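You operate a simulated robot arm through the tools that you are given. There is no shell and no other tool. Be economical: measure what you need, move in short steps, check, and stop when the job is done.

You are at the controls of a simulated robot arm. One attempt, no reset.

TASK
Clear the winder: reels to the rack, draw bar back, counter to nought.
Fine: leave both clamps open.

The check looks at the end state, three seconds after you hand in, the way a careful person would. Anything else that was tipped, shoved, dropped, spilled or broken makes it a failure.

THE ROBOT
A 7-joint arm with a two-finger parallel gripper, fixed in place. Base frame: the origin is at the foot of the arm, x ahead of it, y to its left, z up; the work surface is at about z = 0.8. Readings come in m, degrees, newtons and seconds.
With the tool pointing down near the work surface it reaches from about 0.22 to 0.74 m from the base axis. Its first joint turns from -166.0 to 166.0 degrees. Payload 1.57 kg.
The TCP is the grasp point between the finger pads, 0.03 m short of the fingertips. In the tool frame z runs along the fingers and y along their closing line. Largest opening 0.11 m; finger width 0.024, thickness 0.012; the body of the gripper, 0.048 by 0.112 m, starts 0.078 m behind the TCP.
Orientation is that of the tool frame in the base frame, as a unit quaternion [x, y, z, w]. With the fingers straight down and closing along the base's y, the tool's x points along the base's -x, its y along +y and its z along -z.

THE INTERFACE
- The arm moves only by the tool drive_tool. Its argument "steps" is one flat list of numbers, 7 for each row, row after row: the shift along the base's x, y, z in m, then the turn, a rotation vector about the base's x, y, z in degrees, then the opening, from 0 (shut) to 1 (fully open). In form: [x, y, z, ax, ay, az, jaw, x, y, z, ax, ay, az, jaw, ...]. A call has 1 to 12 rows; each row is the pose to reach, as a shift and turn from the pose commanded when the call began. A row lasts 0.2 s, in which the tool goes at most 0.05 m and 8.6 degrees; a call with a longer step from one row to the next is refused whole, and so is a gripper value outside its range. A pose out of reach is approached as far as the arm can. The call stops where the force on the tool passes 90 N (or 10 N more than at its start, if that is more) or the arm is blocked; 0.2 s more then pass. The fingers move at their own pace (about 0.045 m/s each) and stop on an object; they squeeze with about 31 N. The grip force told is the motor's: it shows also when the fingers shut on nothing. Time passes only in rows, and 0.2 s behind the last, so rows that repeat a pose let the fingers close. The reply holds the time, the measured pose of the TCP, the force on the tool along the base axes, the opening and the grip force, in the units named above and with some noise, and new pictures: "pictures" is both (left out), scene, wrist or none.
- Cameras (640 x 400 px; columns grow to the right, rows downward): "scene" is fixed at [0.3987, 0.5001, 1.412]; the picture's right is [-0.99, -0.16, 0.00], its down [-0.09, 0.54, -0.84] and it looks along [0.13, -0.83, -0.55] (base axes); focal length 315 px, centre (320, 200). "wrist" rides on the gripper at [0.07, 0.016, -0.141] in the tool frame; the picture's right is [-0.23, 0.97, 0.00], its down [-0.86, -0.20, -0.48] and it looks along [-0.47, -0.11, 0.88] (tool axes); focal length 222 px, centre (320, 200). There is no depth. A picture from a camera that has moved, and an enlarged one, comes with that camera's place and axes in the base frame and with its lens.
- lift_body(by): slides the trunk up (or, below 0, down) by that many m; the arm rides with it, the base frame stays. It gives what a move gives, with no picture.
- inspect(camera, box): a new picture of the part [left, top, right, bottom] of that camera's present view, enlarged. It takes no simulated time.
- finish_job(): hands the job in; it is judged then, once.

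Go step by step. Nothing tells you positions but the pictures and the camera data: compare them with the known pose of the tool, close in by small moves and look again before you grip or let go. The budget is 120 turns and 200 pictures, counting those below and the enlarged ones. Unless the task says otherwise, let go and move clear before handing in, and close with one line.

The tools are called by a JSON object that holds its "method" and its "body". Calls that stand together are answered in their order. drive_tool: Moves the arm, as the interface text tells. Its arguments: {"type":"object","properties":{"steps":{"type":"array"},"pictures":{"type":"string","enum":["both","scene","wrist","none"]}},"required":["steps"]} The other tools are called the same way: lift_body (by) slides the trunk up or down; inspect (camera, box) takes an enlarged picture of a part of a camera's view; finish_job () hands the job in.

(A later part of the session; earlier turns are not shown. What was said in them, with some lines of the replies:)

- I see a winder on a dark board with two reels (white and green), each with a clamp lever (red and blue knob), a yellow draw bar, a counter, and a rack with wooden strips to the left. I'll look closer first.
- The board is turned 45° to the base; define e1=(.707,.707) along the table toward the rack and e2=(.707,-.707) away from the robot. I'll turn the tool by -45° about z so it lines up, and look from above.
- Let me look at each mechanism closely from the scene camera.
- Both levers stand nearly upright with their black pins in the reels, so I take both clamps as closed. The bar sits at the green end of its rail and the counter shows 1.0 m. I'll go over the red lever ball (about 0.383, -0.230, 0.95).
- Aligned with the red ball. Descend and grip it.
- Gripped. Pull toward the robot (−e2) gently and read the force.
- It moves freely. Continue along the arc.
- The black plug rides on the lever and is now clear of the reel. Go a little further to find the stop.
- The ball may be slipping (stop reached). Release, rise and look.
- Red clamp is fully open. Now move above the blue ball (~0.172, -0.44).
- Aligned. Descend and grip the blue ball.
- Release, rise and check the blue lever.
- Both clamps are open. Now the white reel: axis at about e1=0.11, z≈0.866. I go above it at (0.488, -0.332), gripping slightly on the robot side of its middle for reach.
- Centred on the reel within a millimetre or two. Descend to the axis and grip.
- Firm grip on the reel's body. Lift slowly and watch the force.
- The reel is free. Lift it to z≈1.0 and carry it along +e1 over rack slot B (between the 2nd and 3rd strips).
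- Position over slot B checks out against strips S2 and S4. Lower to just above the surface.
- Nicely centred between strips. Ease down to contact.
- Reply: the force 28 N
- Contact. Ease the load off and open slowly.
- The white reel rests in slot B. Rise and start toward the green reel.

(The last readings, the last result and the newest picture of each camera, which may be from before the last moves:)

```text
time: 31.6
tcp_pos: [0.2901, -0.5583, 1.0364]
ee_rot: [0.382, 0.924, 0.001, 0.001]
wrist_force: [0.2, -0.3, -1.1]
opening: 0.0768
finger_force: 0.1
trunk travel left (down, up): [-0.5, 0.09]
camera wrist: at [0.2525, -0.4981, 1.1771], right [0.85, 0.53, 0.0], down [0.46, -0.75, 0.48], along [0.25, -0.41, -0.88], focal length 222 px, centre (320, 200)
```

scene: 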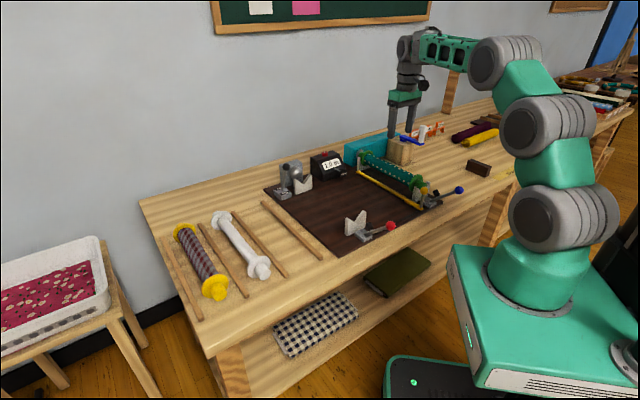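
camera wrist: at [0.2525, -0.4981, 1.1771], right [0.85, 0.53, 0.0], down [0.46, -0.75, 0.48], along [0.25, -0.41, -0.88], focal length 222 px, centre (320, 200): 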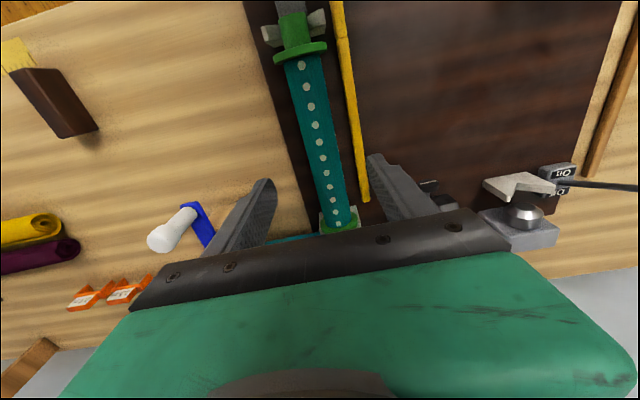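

Centred on the green reel axis (e1≈-0.191). Descend and grip.

{"method": "drive_tool", "body": {"steps": [0, 0, -0.045, 0, 0, 0, 0.6, 0, 0, -0.09, 0, 0, 0, 0.6, 0, 0, -0.135, 0, 0, 0, 0.6, 0, 0, -0.169, 0, 0, 0, 0.6, 0, 0, -0.169, 0, 0, 0, 0.3, 0, 0, -0.169, 0, 0, 0, 0.1, 0, 0, -0.169, 0, 0, 0, 0.1, 0, 0, -0.169, 0, 0, 0, 0.1], "pictures": "wrist"}}

{"method": "inspect", "body": {"camera": "scene", "box": [330, 120, 470, 220]}}

```text
time: 33.4
tcp_pos: [0.2884, -0.5576, 0.869]
ee_rot: [0.383, 0.924, 0.0, 0.0]
wrist_force: [-5.0, -6.0, 2.0]
opening: 0.0445
finger_force: 30.9
trunk travel left (down, up): [-0.5, 0.09]
camera wrist: at [0.2515, -0.4975, 1.0093], right [0.85, 0.53, 0.0], down [0.46, -0.75, 0.48], along [0.25, -0.41, -0.88], focal length 222 px, centre (320, 200)
```

wrist: 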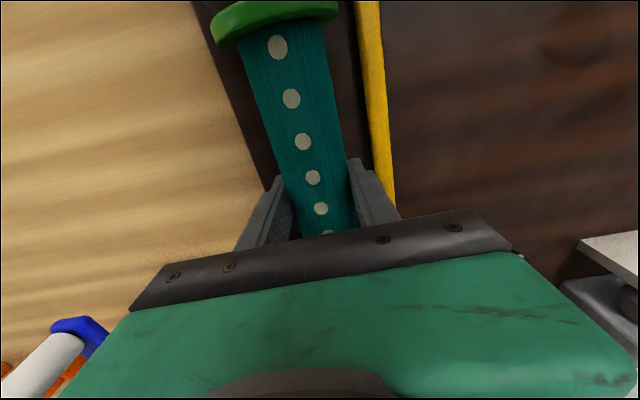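

```text
4.00 times, centred on (400, 170) of scene
camera zoom: at [0.3987, 0.5001, 1.412], right [-0.99, -0.16, 0.0], down [-0.09, 0.54, -0.84], along [0.13, -0.83, -0.55], focal length 1259 px, centre (0, 320)
```

zoom: 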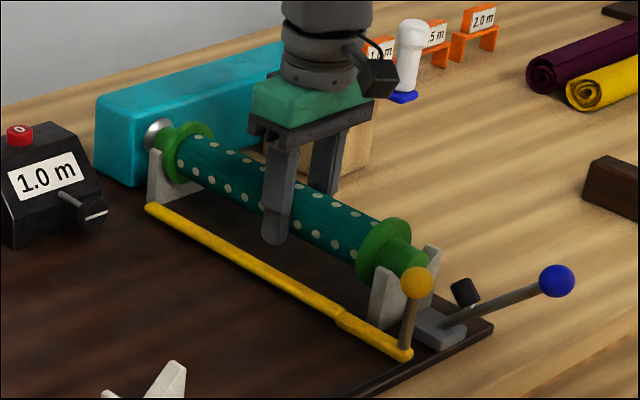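

{"method": "drive_tool", "body": {"steps": [0, 0, 0.008, 0, 0, 0, 0.1, 0, 0, 0.016, 0, 0, 0, 0.1, 0, 0, 0.03, 0, 0, 0, 0.1, 0, 0, 0.03, 0, 0, 0, 0.1], "pictures": "none"}}

{"method": "inspect", "body": {"camera": "scene", "box": [330, 120, 470, 220]}}

```text
time: 34.4
tcp_pos: [0.2912, -0.5569, 0.8984]
ee_rot: [0.383, 0.924, 0.0, 0.001]
wrist_force: [-0.3, -0.5, -1.7]
opening: 0.0442
finger_force: 31.3
trunk travel left (down, up): [-0.5, 0.09]
```

```text
4.00 times, centred on (400, 170) of scene
camera zoom: at [0.3987, 0.5001, 1.412], right [-0.99, -0.16, 0.0], down [-0.09, 0.54, -0.84], along [0.13, -0.83, -0.55], focal length 1259 px, centre (0, 320)
```

zoom: 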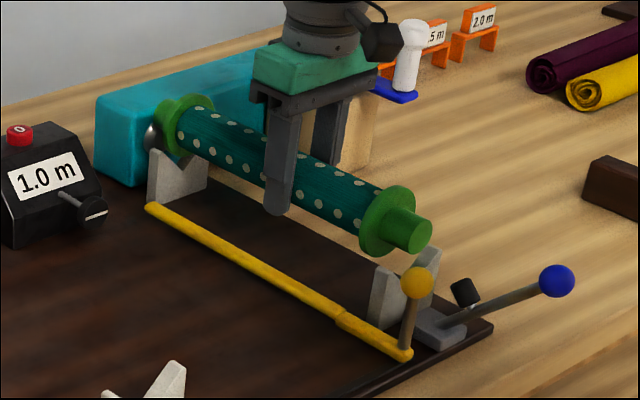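

Free and light. Lift and carry toward slot A (between the 3rd and 4th strips).

{"method": "drive_tool", "body": {"steps": [0, 0, 0.04, 0, 0, 0, 0.1, 0, 0, 0.08, 0, 0, 0, 0.1, 0, 0, 0.11, 0, 0, 0, 0.1, 0.032, 0.033, 0.11, 0, 0, 0, 0.1, 0.063, 0.067, 0.11, 0, 0, 0, 0.1, 0.095, 0.1, 0.11, 0, 0, 0, 0.1, 0.127, 0.133, 0.11, 0, 0, 0, 0.1, 0.159, 0.166, 0.11, 0, 0, 0, 0.1, 0.19, 0.2, 0.11, 0, 0, 0, 0.1, 0.222, 0.233, 0.11, 0, 0, 0, 0.1], "pictures": "none"}}

{"method": "drive_tool", "body": {"steps": [0.032, 0.033, 0, 0, 0, 0, 0.1, 0.064, 0.067, 0, 0, 0, 0, 0.1, 0.096, 0.1, 0, 0, 0, 0, 0.1, 0.127, 0.133, 0, 0, 0, 0, 0.1, 0.127, 0.133, 0, 0, 0, 0, 0.1], "pictures": "both"}}

```text
time: 36.6
tcp_pos: [0.5127, -0.3241, 1.0088]
ee_rot: [0.383, 0.924, -0.001, 0.0]
wrist_force: [0.2, -0.1, -1.8]
opening: 0.0443
finger_force: 30.7
trunk travel left (down, up): [-0.5, 0.09]
```

```text
time: 37.8
tcp_pos: [0.6399, -0.193, 1.0091]
ee_rot: [0.383, 0.924, 0.0, 0.0]
wrist_force: [0.6, 0.2, -1.9]
opening: 0.0446
finger_force: 30.5
trunk travel left (down, up): [-0.5, 0.09]
camera wrist: at [0.6022, -0.1326, 1.1497], right [0.85, 0.53, 0.0], down [0.46, -0.75, 0.48], along [0.25, -0.41, -0.88], focal length 222 px, centre (320, 200)
```

scene: 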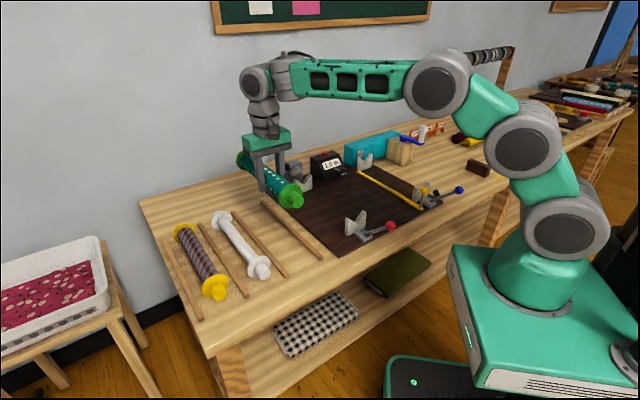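
wrist: 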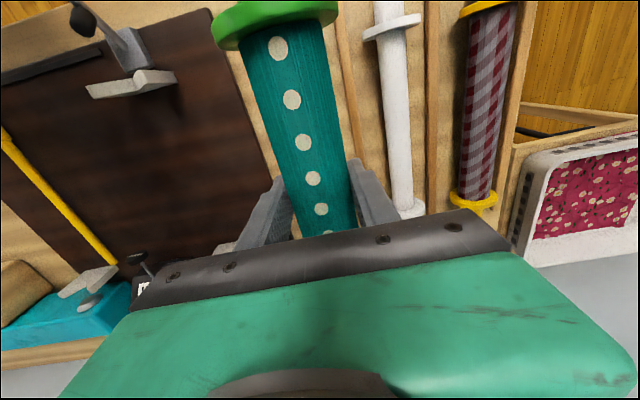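

{"method": "drive_tool", "body": {"steps": [0, 0, -0.04, 0, 0, 0, 0.1, 0, 0, -0.08, 0, 0, 0, 0.1, 0, 0, -0.12, 0, 0, 0, 0.1, 0, 0, -0.155, 0, 0, 0, 0.1, 0, 0, -0.155, 0, 0, 0, 0.1], "pictures": "wrist"}}

{"method": "inspect", "body": {"camera": "scene", "box": [200, 180, 340, 290]}}

```text
time: 39.0
tcp_pos: [0.6404, -0.192, 0.8543]
ee_rot: [0.382, 0.924, 0.0, 0.0]
wrist_force: [1.1, 0.2, -1.9]
opening: 0.0443
finger_force: 31.0
trunk travel left (down, up): [-0.5, 0.09]
camera wrist: at [0.6025, -0.1326, 0.9948], right [0.85, 0.53, 0.0], down [0.46, -0.75, 0.48], along [0.25, -0.41, -0.88], focal length 222 px, centre (320, 200)
```

wrist: 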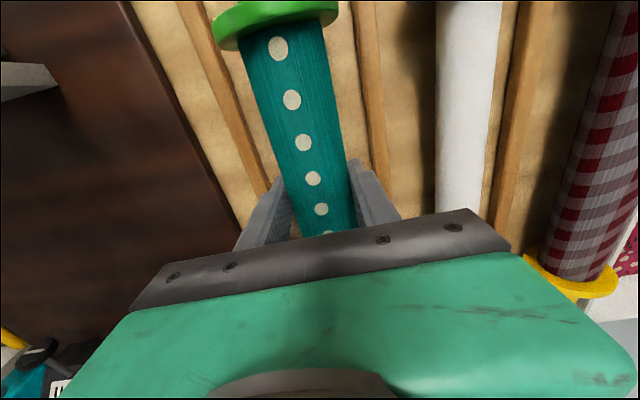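

```text
3.64 times, centred on (270, 235) of scene
camera zoom: at [0.3987, 0.5001, 1.412], right [-0.99, -0.16, 0.0], down [-0.09, 0.54, -0.84], along [0.13, -0.83, -0.55], focal length 1144 px, centre (502, 73)
```

zoom: 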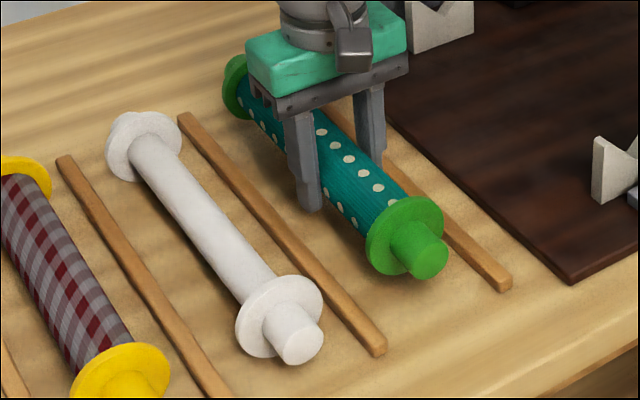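

{"method": "drive_tool", "body": {"steps": [0, 0, -0.007, 0, 0, 0, 0.1, 0, 0, -0.012, 0, 0, 0, 0.1, 0, 0, -0.016, 0, 0, 0, 0.1, 0, 0, -0.019, 0, 0, 0, 0.1], "pictures": "none"}}

```text
time: 40.0
tcp_pos: [0.6398, -0.1923, 0.8372]
ee_rot: [0.383, 0.924, 0.0, 0.001]
wrist_force: [-1.9, 0.4, 2.3]
opening: 0.0442
finger_force: 31.3
trunk travel left (down, up): [-0.5, 0.09]
```

Just touching. One more millimetre, then open slowly and rise.

{"method": "drive_tool", "body": {"steps": [0, 0, -0.001, 0, 0, 0, 0.1, 0, 0, 0, 0, 0, 0, 0.42, 0, 0, 0, 0, 0, 0, 0.5, 0, 0, 0, 0, 0, 0, 0.55, 0, 0, 0, 0, 0, 0, 0.55, 0, 0, 0.03, 0, 0, 0, 0.55, 0, 0, 0.075, 0, 0, 0, 0.55, 0, 0, 0.12, 0, 0, 0, 0.55, 0, 0, 0.16, 0, 0, 0, 0.55, 0, 0, 0.2, 0, 0, 0, 0.55], "pictures": "wrist"}}

{"method": "inspect", "body": {"camera": "scene", "box": [140, 180, 340, 310]}}

```text
time: 42.2
tcp_pos: [0.6392, -0.193, 1.0354]
ee_rot: [0.382, 0.924, -0.001, 0.0]
wrist_force: [0.2, -0.1, -0.2]
opening: 0.0605
finger_force: 0.1
trunk travel left (down, up): [-0.5, 0.09]
camera wrist: at [0.6016, -0.1323, 1.1773], right [0.85, 0.53, 0.0], down [0.46, -0.75, 0.48], along [0.25, -0.41, -0.88], focal length 222 px, centre (320, 200)
```

wrist: 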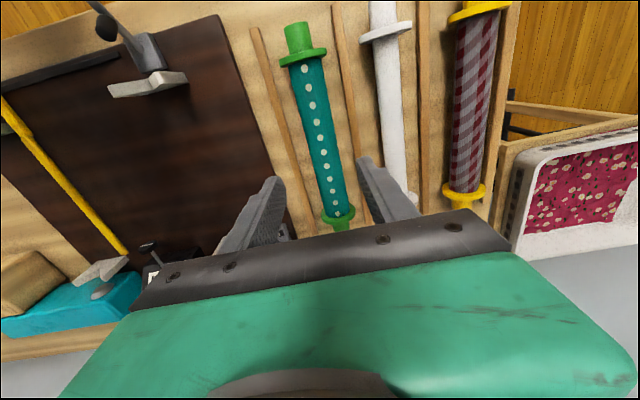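

```text
3.08 times, centred on (240, 245) of scene
camera zoom: at [0.3987, 0.5001, 1.412], right [-0.99, -0.16, 0.0], down [-0.09, 0.54, -0.84], along [0.13, -0.83, -0.55], focal length 968 px, centre (566, 62)
```

zoom: 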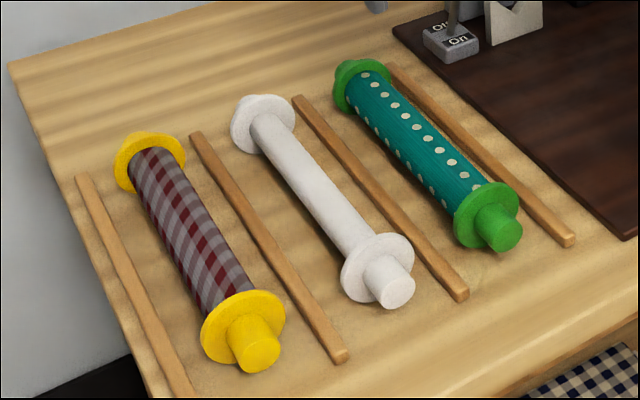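

Both reels lie in their own slots. Next the draw bar: its yellow knob is about (0.204, -0.398, 0.885), at the green end of the rail. The cloth is on the green reel and the white core is bare, so the bar is drawn over to the green side; back is the white end. Move above the knob.

{"method": "drive_tool", "body": {"steps": [-0.04, -0.0186, 0, 0, 0, 0, 0.4, -0.08, -0.037, 0, 0, 0, 0, 0.4, -0.12, -0.056, 0, 0, 0, 0, 0.4, -0.16, -0.075, 0, 0, 0, 0, 0.4, -0.2, -0.093, 0, 0, 0, 0, 0.4, -0.24, -0.112, 0, 0, 0, 0, 0.4, -0.28, -0.131, 0, 0, 0, 0, 0.4, -0.32, -0.15, 0, 0, 0, 0, 0.4, -0.36, -0.168, 0, 0, 0, 0, 0.4, -0.4, -0.187, 0, 0, 0, 0, 0.4, -0.435, -0.205, 0, 0, 0, 0, 0.4, -0.435, -0.205, 0, 0, 0, 0, 0.4], "pictures": "both"}}

```text
time: 44.8
tcp_pos: [0.2038, -0.3983, 1.0358]
ee_rot: [0.383, 0.924, 0.0, 0.0]
wrist_force: [-0.9, -0.2, -0.2]
opening: 0.0438
finger_force: 0.2
trunk travel left (down, up): [-0.5, 0.09]
camera wrist: at [0.1665, -0.3379, 1.1763], right [0.85, 0.53, 0.0], down [0.46, -0.75, 0.48], along [0.25, -0.41, -0.88], focal length 222 px, centre (320, 200)
```

scene: 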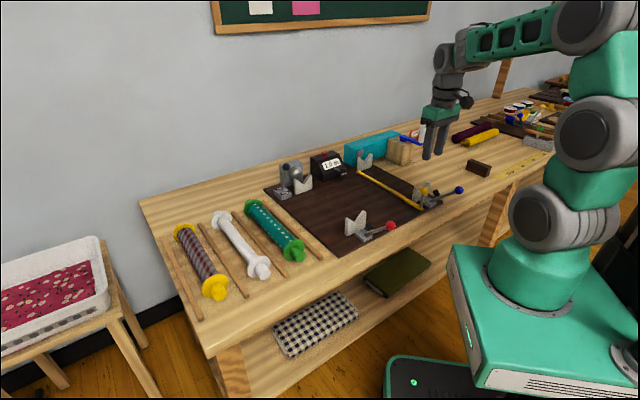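
wrist: 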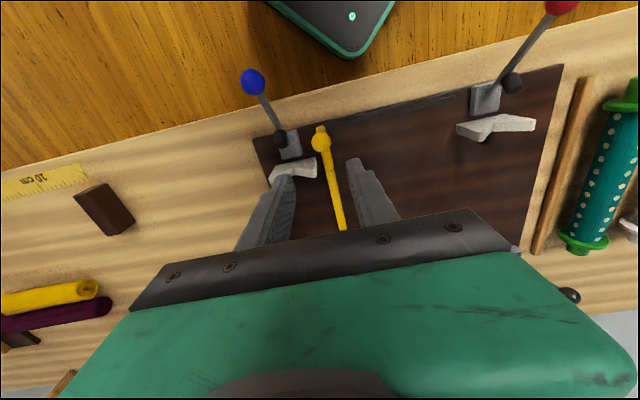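

Knob is directly below. Descend and grip it.

{"method": "drive_tool", "body": {"steps": [0, 0, -0.05, 0, 0, 0, 0.4, 0, 0, -0.1, 0, 0, 0, 0.4, 0, 0, -0.13, 0, 0, 0, 0.4, 0, 0, -0.149, 0, 0, 0, 0.4, 0, 0, -0.149, 0, 0, 0, 0.15, 0, 0, -0.149, 0, 0, 0, 0.1, 0, 0, -0.149, 0, 0, 0, 0.1], "pictures": "wrist"}}

{"method": "inspect", "body": {"camera": "scene", "box": [380, 140, 480, 220]}}

```text
time: 46.4
tcp_pos: [0.2061, -0.3978, 0.8867]
ee_rot: [0.383, 0.924, 0.0, 0.0]
wrist_force: [6.3, 5.0, -4.0]
opening: 0.026
finger_force: 28.8
trunk travel left (down, up): [-0.5, 0.09]
camera wrist: at [0.168, -0.3372, 1.0264], right [0.85, 0.53, 0.0], down [0.47, -0.75, 0.48], along [0.25, -0.41, -0.88], focal length 222 px, centre (320, 200)
```

wrist: 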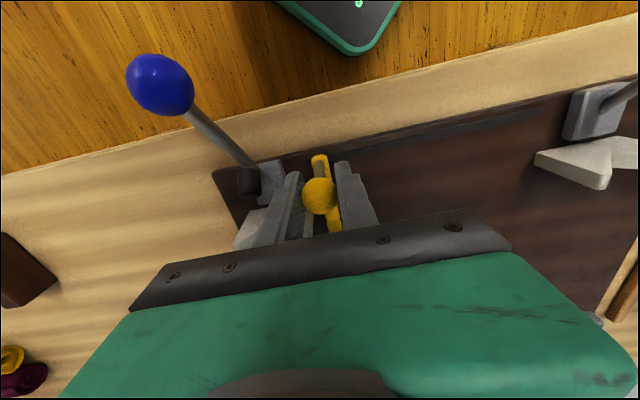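

```text
5.00 times, centred on (430, 180) of scene
camera zoom: at [0.3987, 0.5001, 1.412], right [-0.99, -0.16, 0.0], down [-0.09, 0.54, -0.84], along [0.13, -0.83, -0.55], focal length 1574 px, centre (-230, 300)
```

zoom: 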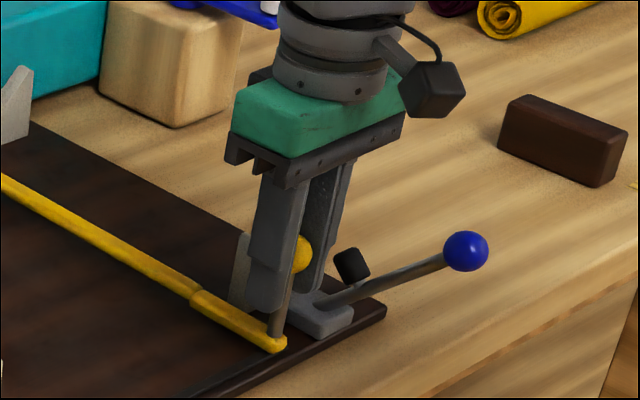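

Gripped. Move along the rail toward the white side (+e1), slowly at first.

{"method": "drive_tool", "body": {"steps": [0.009, 0.009, 0, 0, 0, 0, 0.1, 0.018, 0.018, 0, 0, 0, 0, 0.1, 0.03, 0.03, 0, 0, 0, 0, 0.1, 0.042, 0.042, 0, 0, 0, 0, 0.1], "pictures": "wrist"}}

{"method": "inspect", "body": {"camera": "scene", "box": [320, 140, 460, 240]}}

```text
time: 47.4
tcp_pos: [0.248, -0.3543, 0.8856]
ee_rot: [0.383, 0.924, 0.0, -0.001]
wrist_force: [2.2, -0.4, -7.8]
opening: 0.0255
finger_force: 37.0
trunk travel left (down, up): [-0.5, 0.09]
camera wrist: at [0.2099, -0.2953, 1.0265], right [0.85, 0.53, 0.0], down [0.46, -0.75, 0.48], along [0.25, -0.41, -0.88], focal length 222 px, centre (320, 200)
```

wrist: 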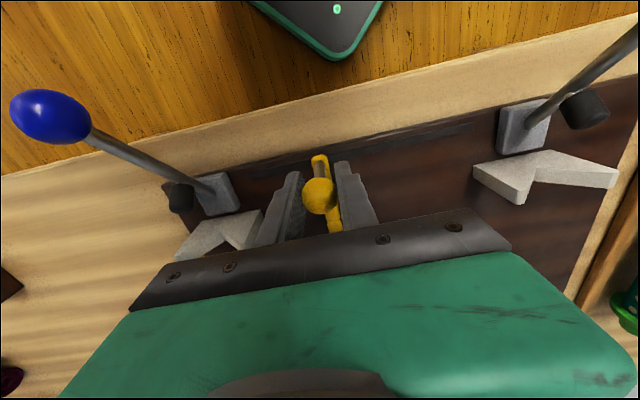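

```text
4.00 times, centred on (390, 190) of scene
camera zoom: at [0.3987, 0.5001, 1.412], right [-0.99, -0.16, 0.0], down [-0.09, 0.54, -0.84], along [0.13, -0.83, -0.55], focal length 1259 px, centre (40, 240)
```

zoom: 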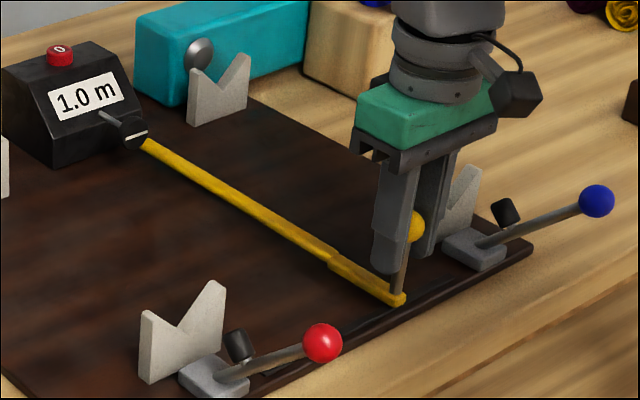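

It slides freely. The bar's far end comes near the counter's black knob, so I go a little and check.

{"method": "drive_tool", "body": {"steps": [0.005, 0.005, 0, 0, 0, 0, 0.1, 0.01, 0.01, 0, 0, 0, 0, 0.1], "pictures": "none"}}

{"method": "inspect", "body": {"camera": "scene", "box": [310, 145, 370, 185]}}

```text
time: 48.0
tcp_pos: [0.2574, -0.3456, 0.8861]
ee_rot: [0.383, 0.924, 0.0, 0.0]
wrist_force: [2.0, -2.2, -9.4]
opening: 0.0257
finger_force: 37.1
trunk travel left (down, up): [-0.5, 0.09]
```

```text
10.00 times, centred on (340, 165) of scene
camera zoom: at [0.3987, 0.5001, 1.412], right [-0.99, -0.16, 0.0], down [-0.09, 0.54, -0.84], along [0.13, -0.83, -0.55], focal length 3147 px, centre (120, 550)
```

zoom: 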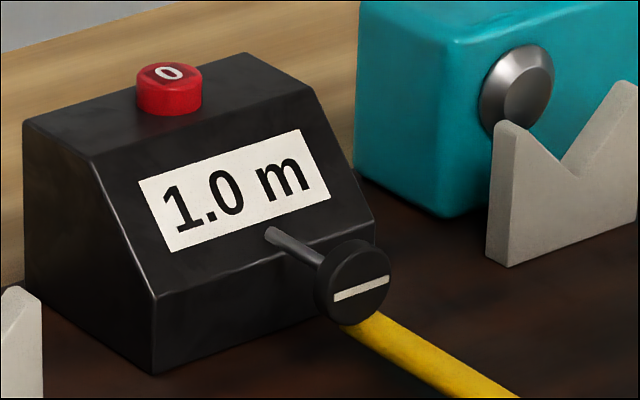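

The bar already passes under the knob without contact. Continue to near the end of the rail.

{"method": "drive_tool", "body": {"steps": [0.012, 0.012, 0, 0, 0, 0, 0.1, 0.024, 0.024, 0, 0, 0, 0, 0.1, 0.036, 0.036, 0, 0, 0, 0, 0.1, 0.048, 0.048, 0, 0, 0, 0, 0.1, 0.06, 0.06, 0, 0, 0, 0, 0.1, 0.072, 0.072, 0, 0, 0, 0, 0.1, 0.079, 0.079, 0, 0, 0, 0, 0.1], "pictures": "wrist"}}

{"method": "inspect", "body": {"camera": "scene", "box": [310, 145, 430, 245]}}

```text
time: 49.6
tcp_pos: [0.3358, -0.2668, 0.8852]
ee_rot: [0.383, 0.924, 0.0, 0.0]
wrist_force: [1.2, -0.7, -10.6]
opening: 0.0255
finger_force: 36.9
trunk travel left (down, up): [-0.5, 0.09]
camera wrist: at [0.2985, -0.2066, 1.0266], right [0.85, 0.53, 0.0], down [0.46, -0.75, 0.48], along [0.25, -0.41, -0.88], focal length 222 px, centre (320, 200)
```

wrist: 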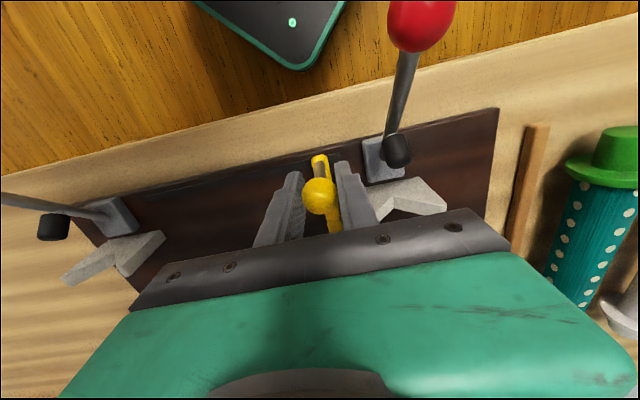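

```text
4.00 times, centred on (370, 195) of scene
camera zoom: at [0.3987, 0.5001, 1.412], right [-0.99, -0.16, 0.0], down [-0.09, 0.54, -0.84], along [0.13, -0.83, -0.55], focal length 1259 px, centre (120, 220)
```

zoom: 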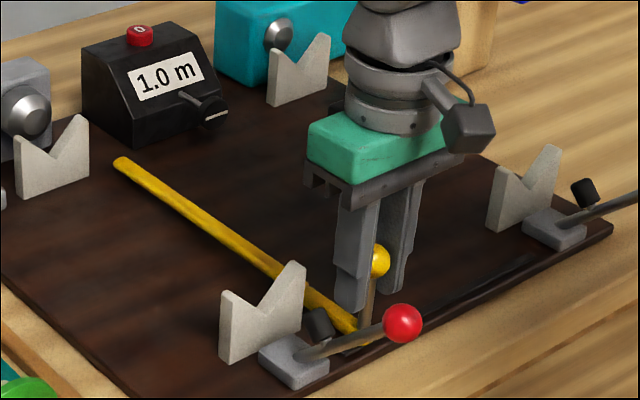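

{"method": "drive_tool", "body": {"steps": [0.003, 0.003, 0, 0, 0, 0, 0.1, 0.006, 0.006, 0, 0, 0, 0, 0.1, 0.009, 0.009, 0, 0, 0, 0, 0.1], "pictures": "wrist"}}

```text
time: 50.4
tcp_pos: [0.3401, -0.2619, 0.8856]
ee_rot: [0.388, 0.922, 0.0, -0.001]
wrist_force: [-28.4, -31.7, -12.2]
opening: 0.0255
finger_force: 37.1
trunk travel left (down, up): [-0.5, 0.09]
camera wrist: at [0.3034, -0.2018, 1.0266], right [0.85, 0.52, 0.0], down [0.46, -0.75, 0.48], along [0.25, -0.41, -0.88], focal length 222 px, centre (320, 200)
```

wrist: 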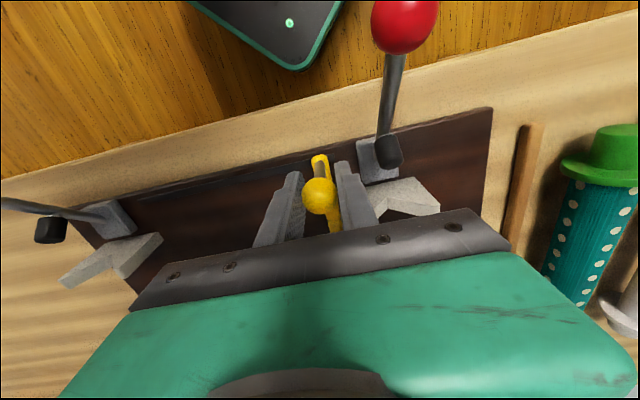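

The bar is at its stop on the white side. Relax, release and rise.

{"method": "drive_tool", "body": {"steps": [-0.004, -0.004, 0, 0, 0, 0, 0.1, -0.004, -0.004, 0, 0, 0, 0, 0.35, -0.004, -0.004, 0, 0, 0, 0, 0.35, -0.004, -0.004, 0.05, 0, 0, 0, 0.35, -0.004, -0.004, 0.1, 0, 0, 0, 0.35, -0.004, -0.004, 0.15, 0, 0, 0, 0.2, -0.004, -0.004, 0.15, 0, 0, 0, 0], "pictures": "scene"}}

{"method": "inspect", "body": {"camera": "scene", "box": [260, 135, 460, 255]}}

```text
time: 52.0
tcp_pos: [0.3391, -0.2618, 1.036]
ee_rot: [0.383, 0.924, 0.001, 0.0]
wrist_force: [0.4, -0.9, 0.0]
opening: 0.0
finger_force: 6.5
trunk travel left (down, up): [-0.5, 0.09]
```

scene: 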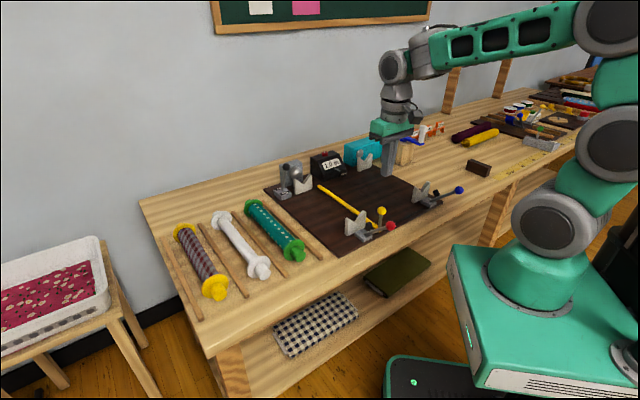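

```text
3.20 times, centred on (360, 195) of scene
camera zoom: at [0.3987, 0.5001, 1.412], right [-0.99, -0.16, 0.0], down [-0.09, 0.54, -0.84], along [0.13, -0.83, -0.55], focal length 1007 px, centre (192, 216)
```

zoom: 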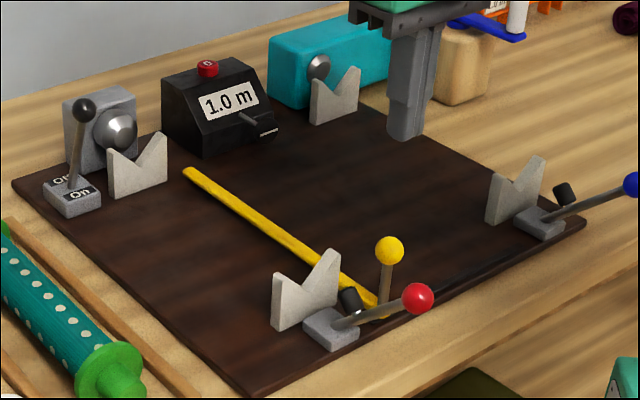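

Bar is at its white-side end. Now the counter's red "0" button at about (0.556, -0.621, 0.893); it lies beyond vertical reach, so I tilt the tool outward 45° with shut fingers as I approach.

{"method": "drive_tool", "body": {"steps": [0.0208, -0.035, -0.003, -3.18, -3.18, 0, 0, 0.0415, -0.07, -0.006, -6.36, -6.36, 0, 0, 0.0623, -0.105, -0.009, -9.54, -9.54, 0, 0, 0.083, -0.14, -0.012, -12.7, -12.7, 0, 0, 0.1038, -0.175, -0.015, -15.9, -15.9, 0, 0, 0.1245, -0.21, -0.018, -19.1, -19.1, 0, 0, 0.145, -0.245, -0.021, -22.3, -22.3, 0, 0, 0.166, -0.28, -0.024, -25.4, -25.4, 0, 0, 0.187, -0.315, -0.027, -28.6, -28.6, 0, 0, 0.2075, -0.35, -0.03, -31.8, -31.8, 0, 0, 0.2075, -0.35, -0.03, -31.8, -31.8, 0, 0], "pictures": "both"}}

{"method": "inspect", "body": {"camera": "scene", "box": [290, 120, 390, 190]}}

```text
time: 54.4
tcp_pos: [0.5499, -0.6112, 1.0056]
ee_rot: [0.354, 0.854, -0.146, 0.353]
wrist_force: [-0.2, -0.2, 0.7]
opening: 0.0001
finger_force: 21.2
trunk travel left (down, up): [-0.5, 0.09]
camera wrist: at [0.4543, -0.4947, 1.0563], right [0.8, 0.58, 0.16], down [0.05, -0.33, 0.94], along [0.6, -0.75, -0.29], focal length 222 px, centre (320, 200)
```

scene: 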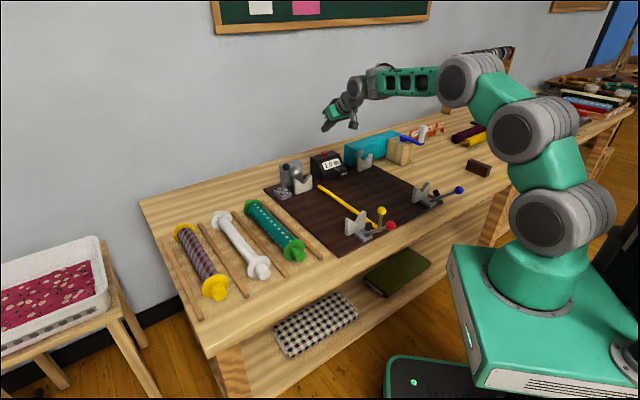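
wrist: 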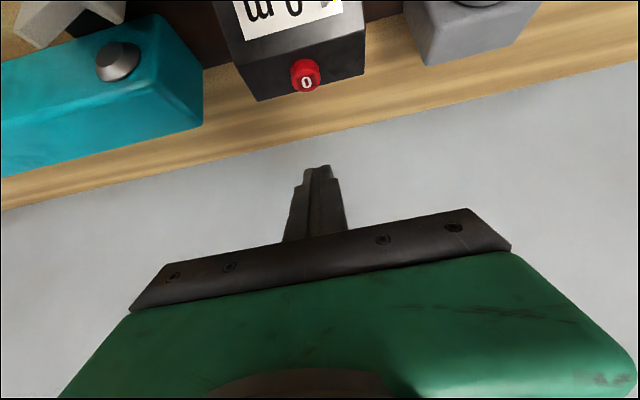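

```text
5.71 times, centred on (340, 155) of scene
camera zoom: at [0.3987, 0.5001, 1.412], right [-0.99, -0.16, 0.0], down [-0.09, 0.54, -0.84], along [0.13, -0.83, -0.55], focal length 1798 px, centre (206, 457)
```

zoom: 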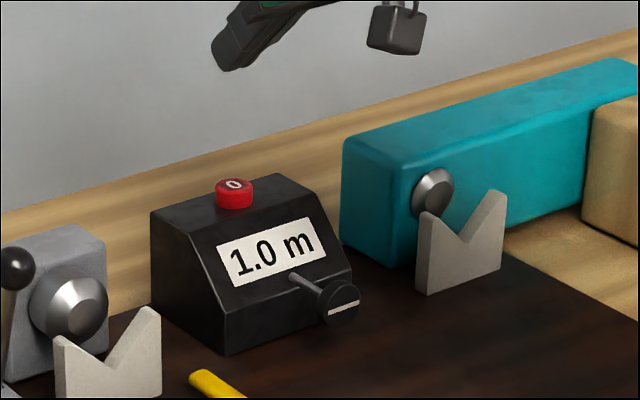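

The tip is lined up with the button (est. 0.560, -0.622). Descend to just above it.

{"method": "drive_tool", "body": {"steps": [0.001, -0.001, -0.035, 0, 0, 0, 0, 0.001, -0.001, -0.068, 0, 0, 0, 0, 0.001, -0.001, -0.068, 0, 0, 0, 0], "pictures": "wrist"}}

{"method": "inspect", "body": {"camera": "scene", "box": [300, 130, 370, 185]}}

```text
time: 55.2
tcp_pos: [0.5489, -0.6129, 0.9376]
ee_rot: [0.353, 0.854, -0.146, 0.353]
wrist_force: [-0.3, -0.2, 0.1]
opening: 0.0
finger_force: 21.5
trunk travel left (down, up): [-0.5, 0.09]
camera wrist: at [0.4556, -0.496, 0.9883], right [0.8, 0.58, 0.16], down [0.05, -0.33, 0.94], along [0.6, -0.75, -0.29], focal length 222 px, centre (320, 200)
```

wrist: 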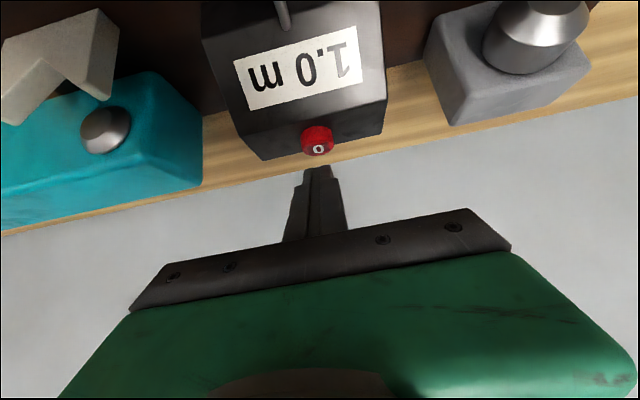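

```text
7.27 times, centred on (335, 158) of scene
camera zoom: at [0.3987, 0.5001, 1.412], right [-0.99, -0.16, 0.0], down [-0.09, 0.54, -0.84], along [0.13, -0.83, -0.55], focal length 2289 px, centre (211, 509)
```

zoom: 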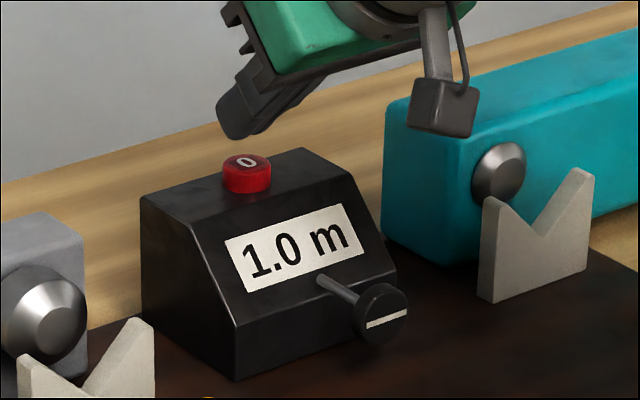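

Shift a few mm to centre, then press in small steps.

{"method": "drive_tool", "body": {"steps": [0.005, 0.0, -0.006, 0, 0, 0, 0, 0.005, 0, -0.012, 0, 0, 0, 0, 0.005, 0, -0.016, 0, 0, 0, 0], "pictures": "none"}}

{"method": "inspect", "body": {"camera": "scene", "box": [300, 130, 370, 185]}}

```text
time: 56.0
tcp_pos: [0.5562, -0.6115, 0.9241]
ee_rot: [0.353, 0.853, -0.147, 0.355]
wrist_force: [0.5, 1.3, 4.2]
opening: 0.0
finger_force: 21.4
trunk travel left (down, up): [-0.5, 0.09]
```

```text
7.27 times, centred on (335, 158) of scene
camera zoom: at [0.3987, 0.5001, 1.412], right [-0.99, -0.16, 0.0], down [-0.09, 0.54, -0.84], along [0.13, -0.83, -0.55], focal length 2289 px, centre (211, 509)
```

zoom: 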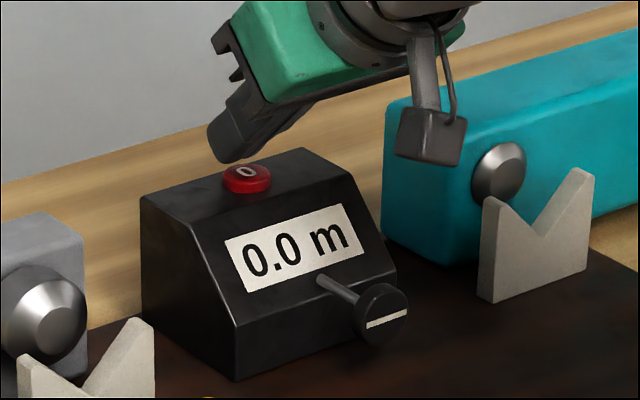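

The counter reads 0.0 m. Lift off and retreat.

{"method": "drive_tool", "body": {"steps": [0, 0, 0.04, 0, 0, 0, 0, 0, 0, 0.085, 0, 0, 0, 0, -0.02, 0.035, 0.1, 3.8, 3.8, 0, 0, -0.04, 0.07, 0.12, 7.6, 7.6, 0, 0, -0.06, 0.105, 0.13, 11.4, 11.4, 0, 0, -0.08, 0.14, 0.14, 15.2, 15.2, 0, 0, -0.1, 0.175, 0.15, 19, 19, 0, 0, -0.12, 0.21, 0.16, 22.8, 22.8, 0, 0, -0.14, 0.245, 0.17, 26.6, 26.6, 0, 0, -0.16, 0.28, 0.18, 30.4, 30.4, 0, 0], "pictures": "scene"}}

{"method": "inspect", "body": {"camera": "scene", "box": [140, 135, 480, 310]}}

{"method": "inspect", "body": {"camera": "scene", "box": [260, 140, 440, 250]}}

```text
time: 58.2
tcp_pos: [0.394, -0.3308, 1.1038]
ee_rot: [0.382, 0.924, -0.006, 0.015]
wrist_force: [0.6, -0.1, 0.2]
opening: 0.0
finger_force: 21.2
trunk travel left (down, up): [-0.5, 0.09]
```

scene: 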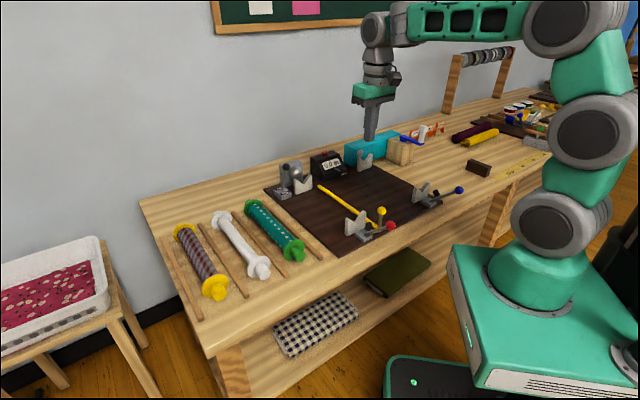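

```text
1.88 times, centred on (310, 222) of scene
camera zoom: at [0.3987, 0.5001, 1.412], right [-0.99, -0.16, 0.0], down [-0.09, 0.54, -0.84], along [0.13, -0.83, -0.55], focal length 592 px, centre (339, 158)
```

zoom: 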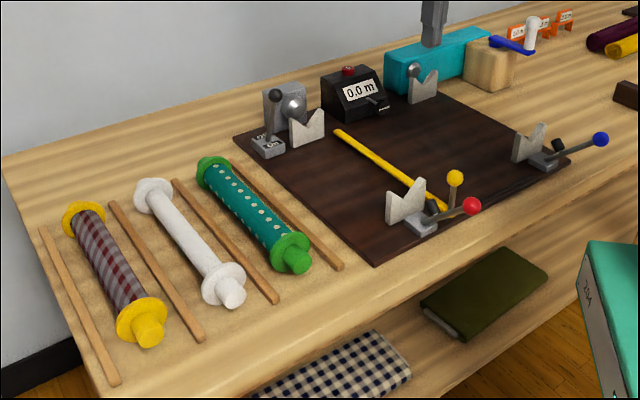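

```text
3.56 times, centred on (350, 195) of scene
camera zoom: at [0.3987, 0.5001, 1.412], right [-0.99, -0.16, 0.0], down [-0.09, 0.54, -0.84], along [0.13, -0.83, -0.55], focal length 1119 px, centre (213, 218)
```

zoom: 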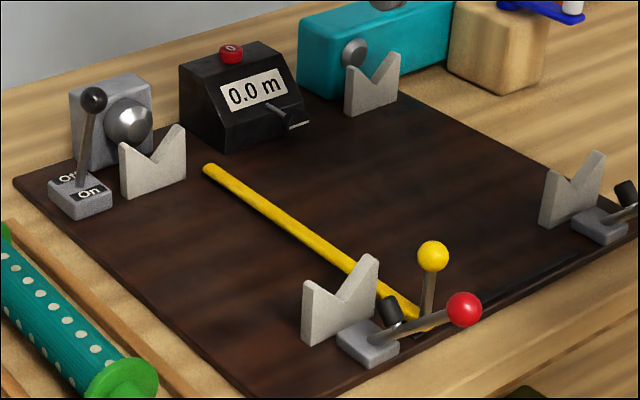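

Everything in the list is in place: the reels are in separate rack slots, the bar is at its stop, the counter reads 0.0 m, both clamps are open and nothing else has moved. Handing in.

{"method": "finish_job", "body": {}}

```text
The job is handed in.
```

The winder is cleared: both reels are on the rack, the draw bar is at its stop on the white-reel side, the counter reads 0.0 m, and both clamps are open. Nothing marked which end "back" was; I moved the bar there because it started at the green end with the cloth on the green reel. I left the motor switch alone, and it looks to be at "On".
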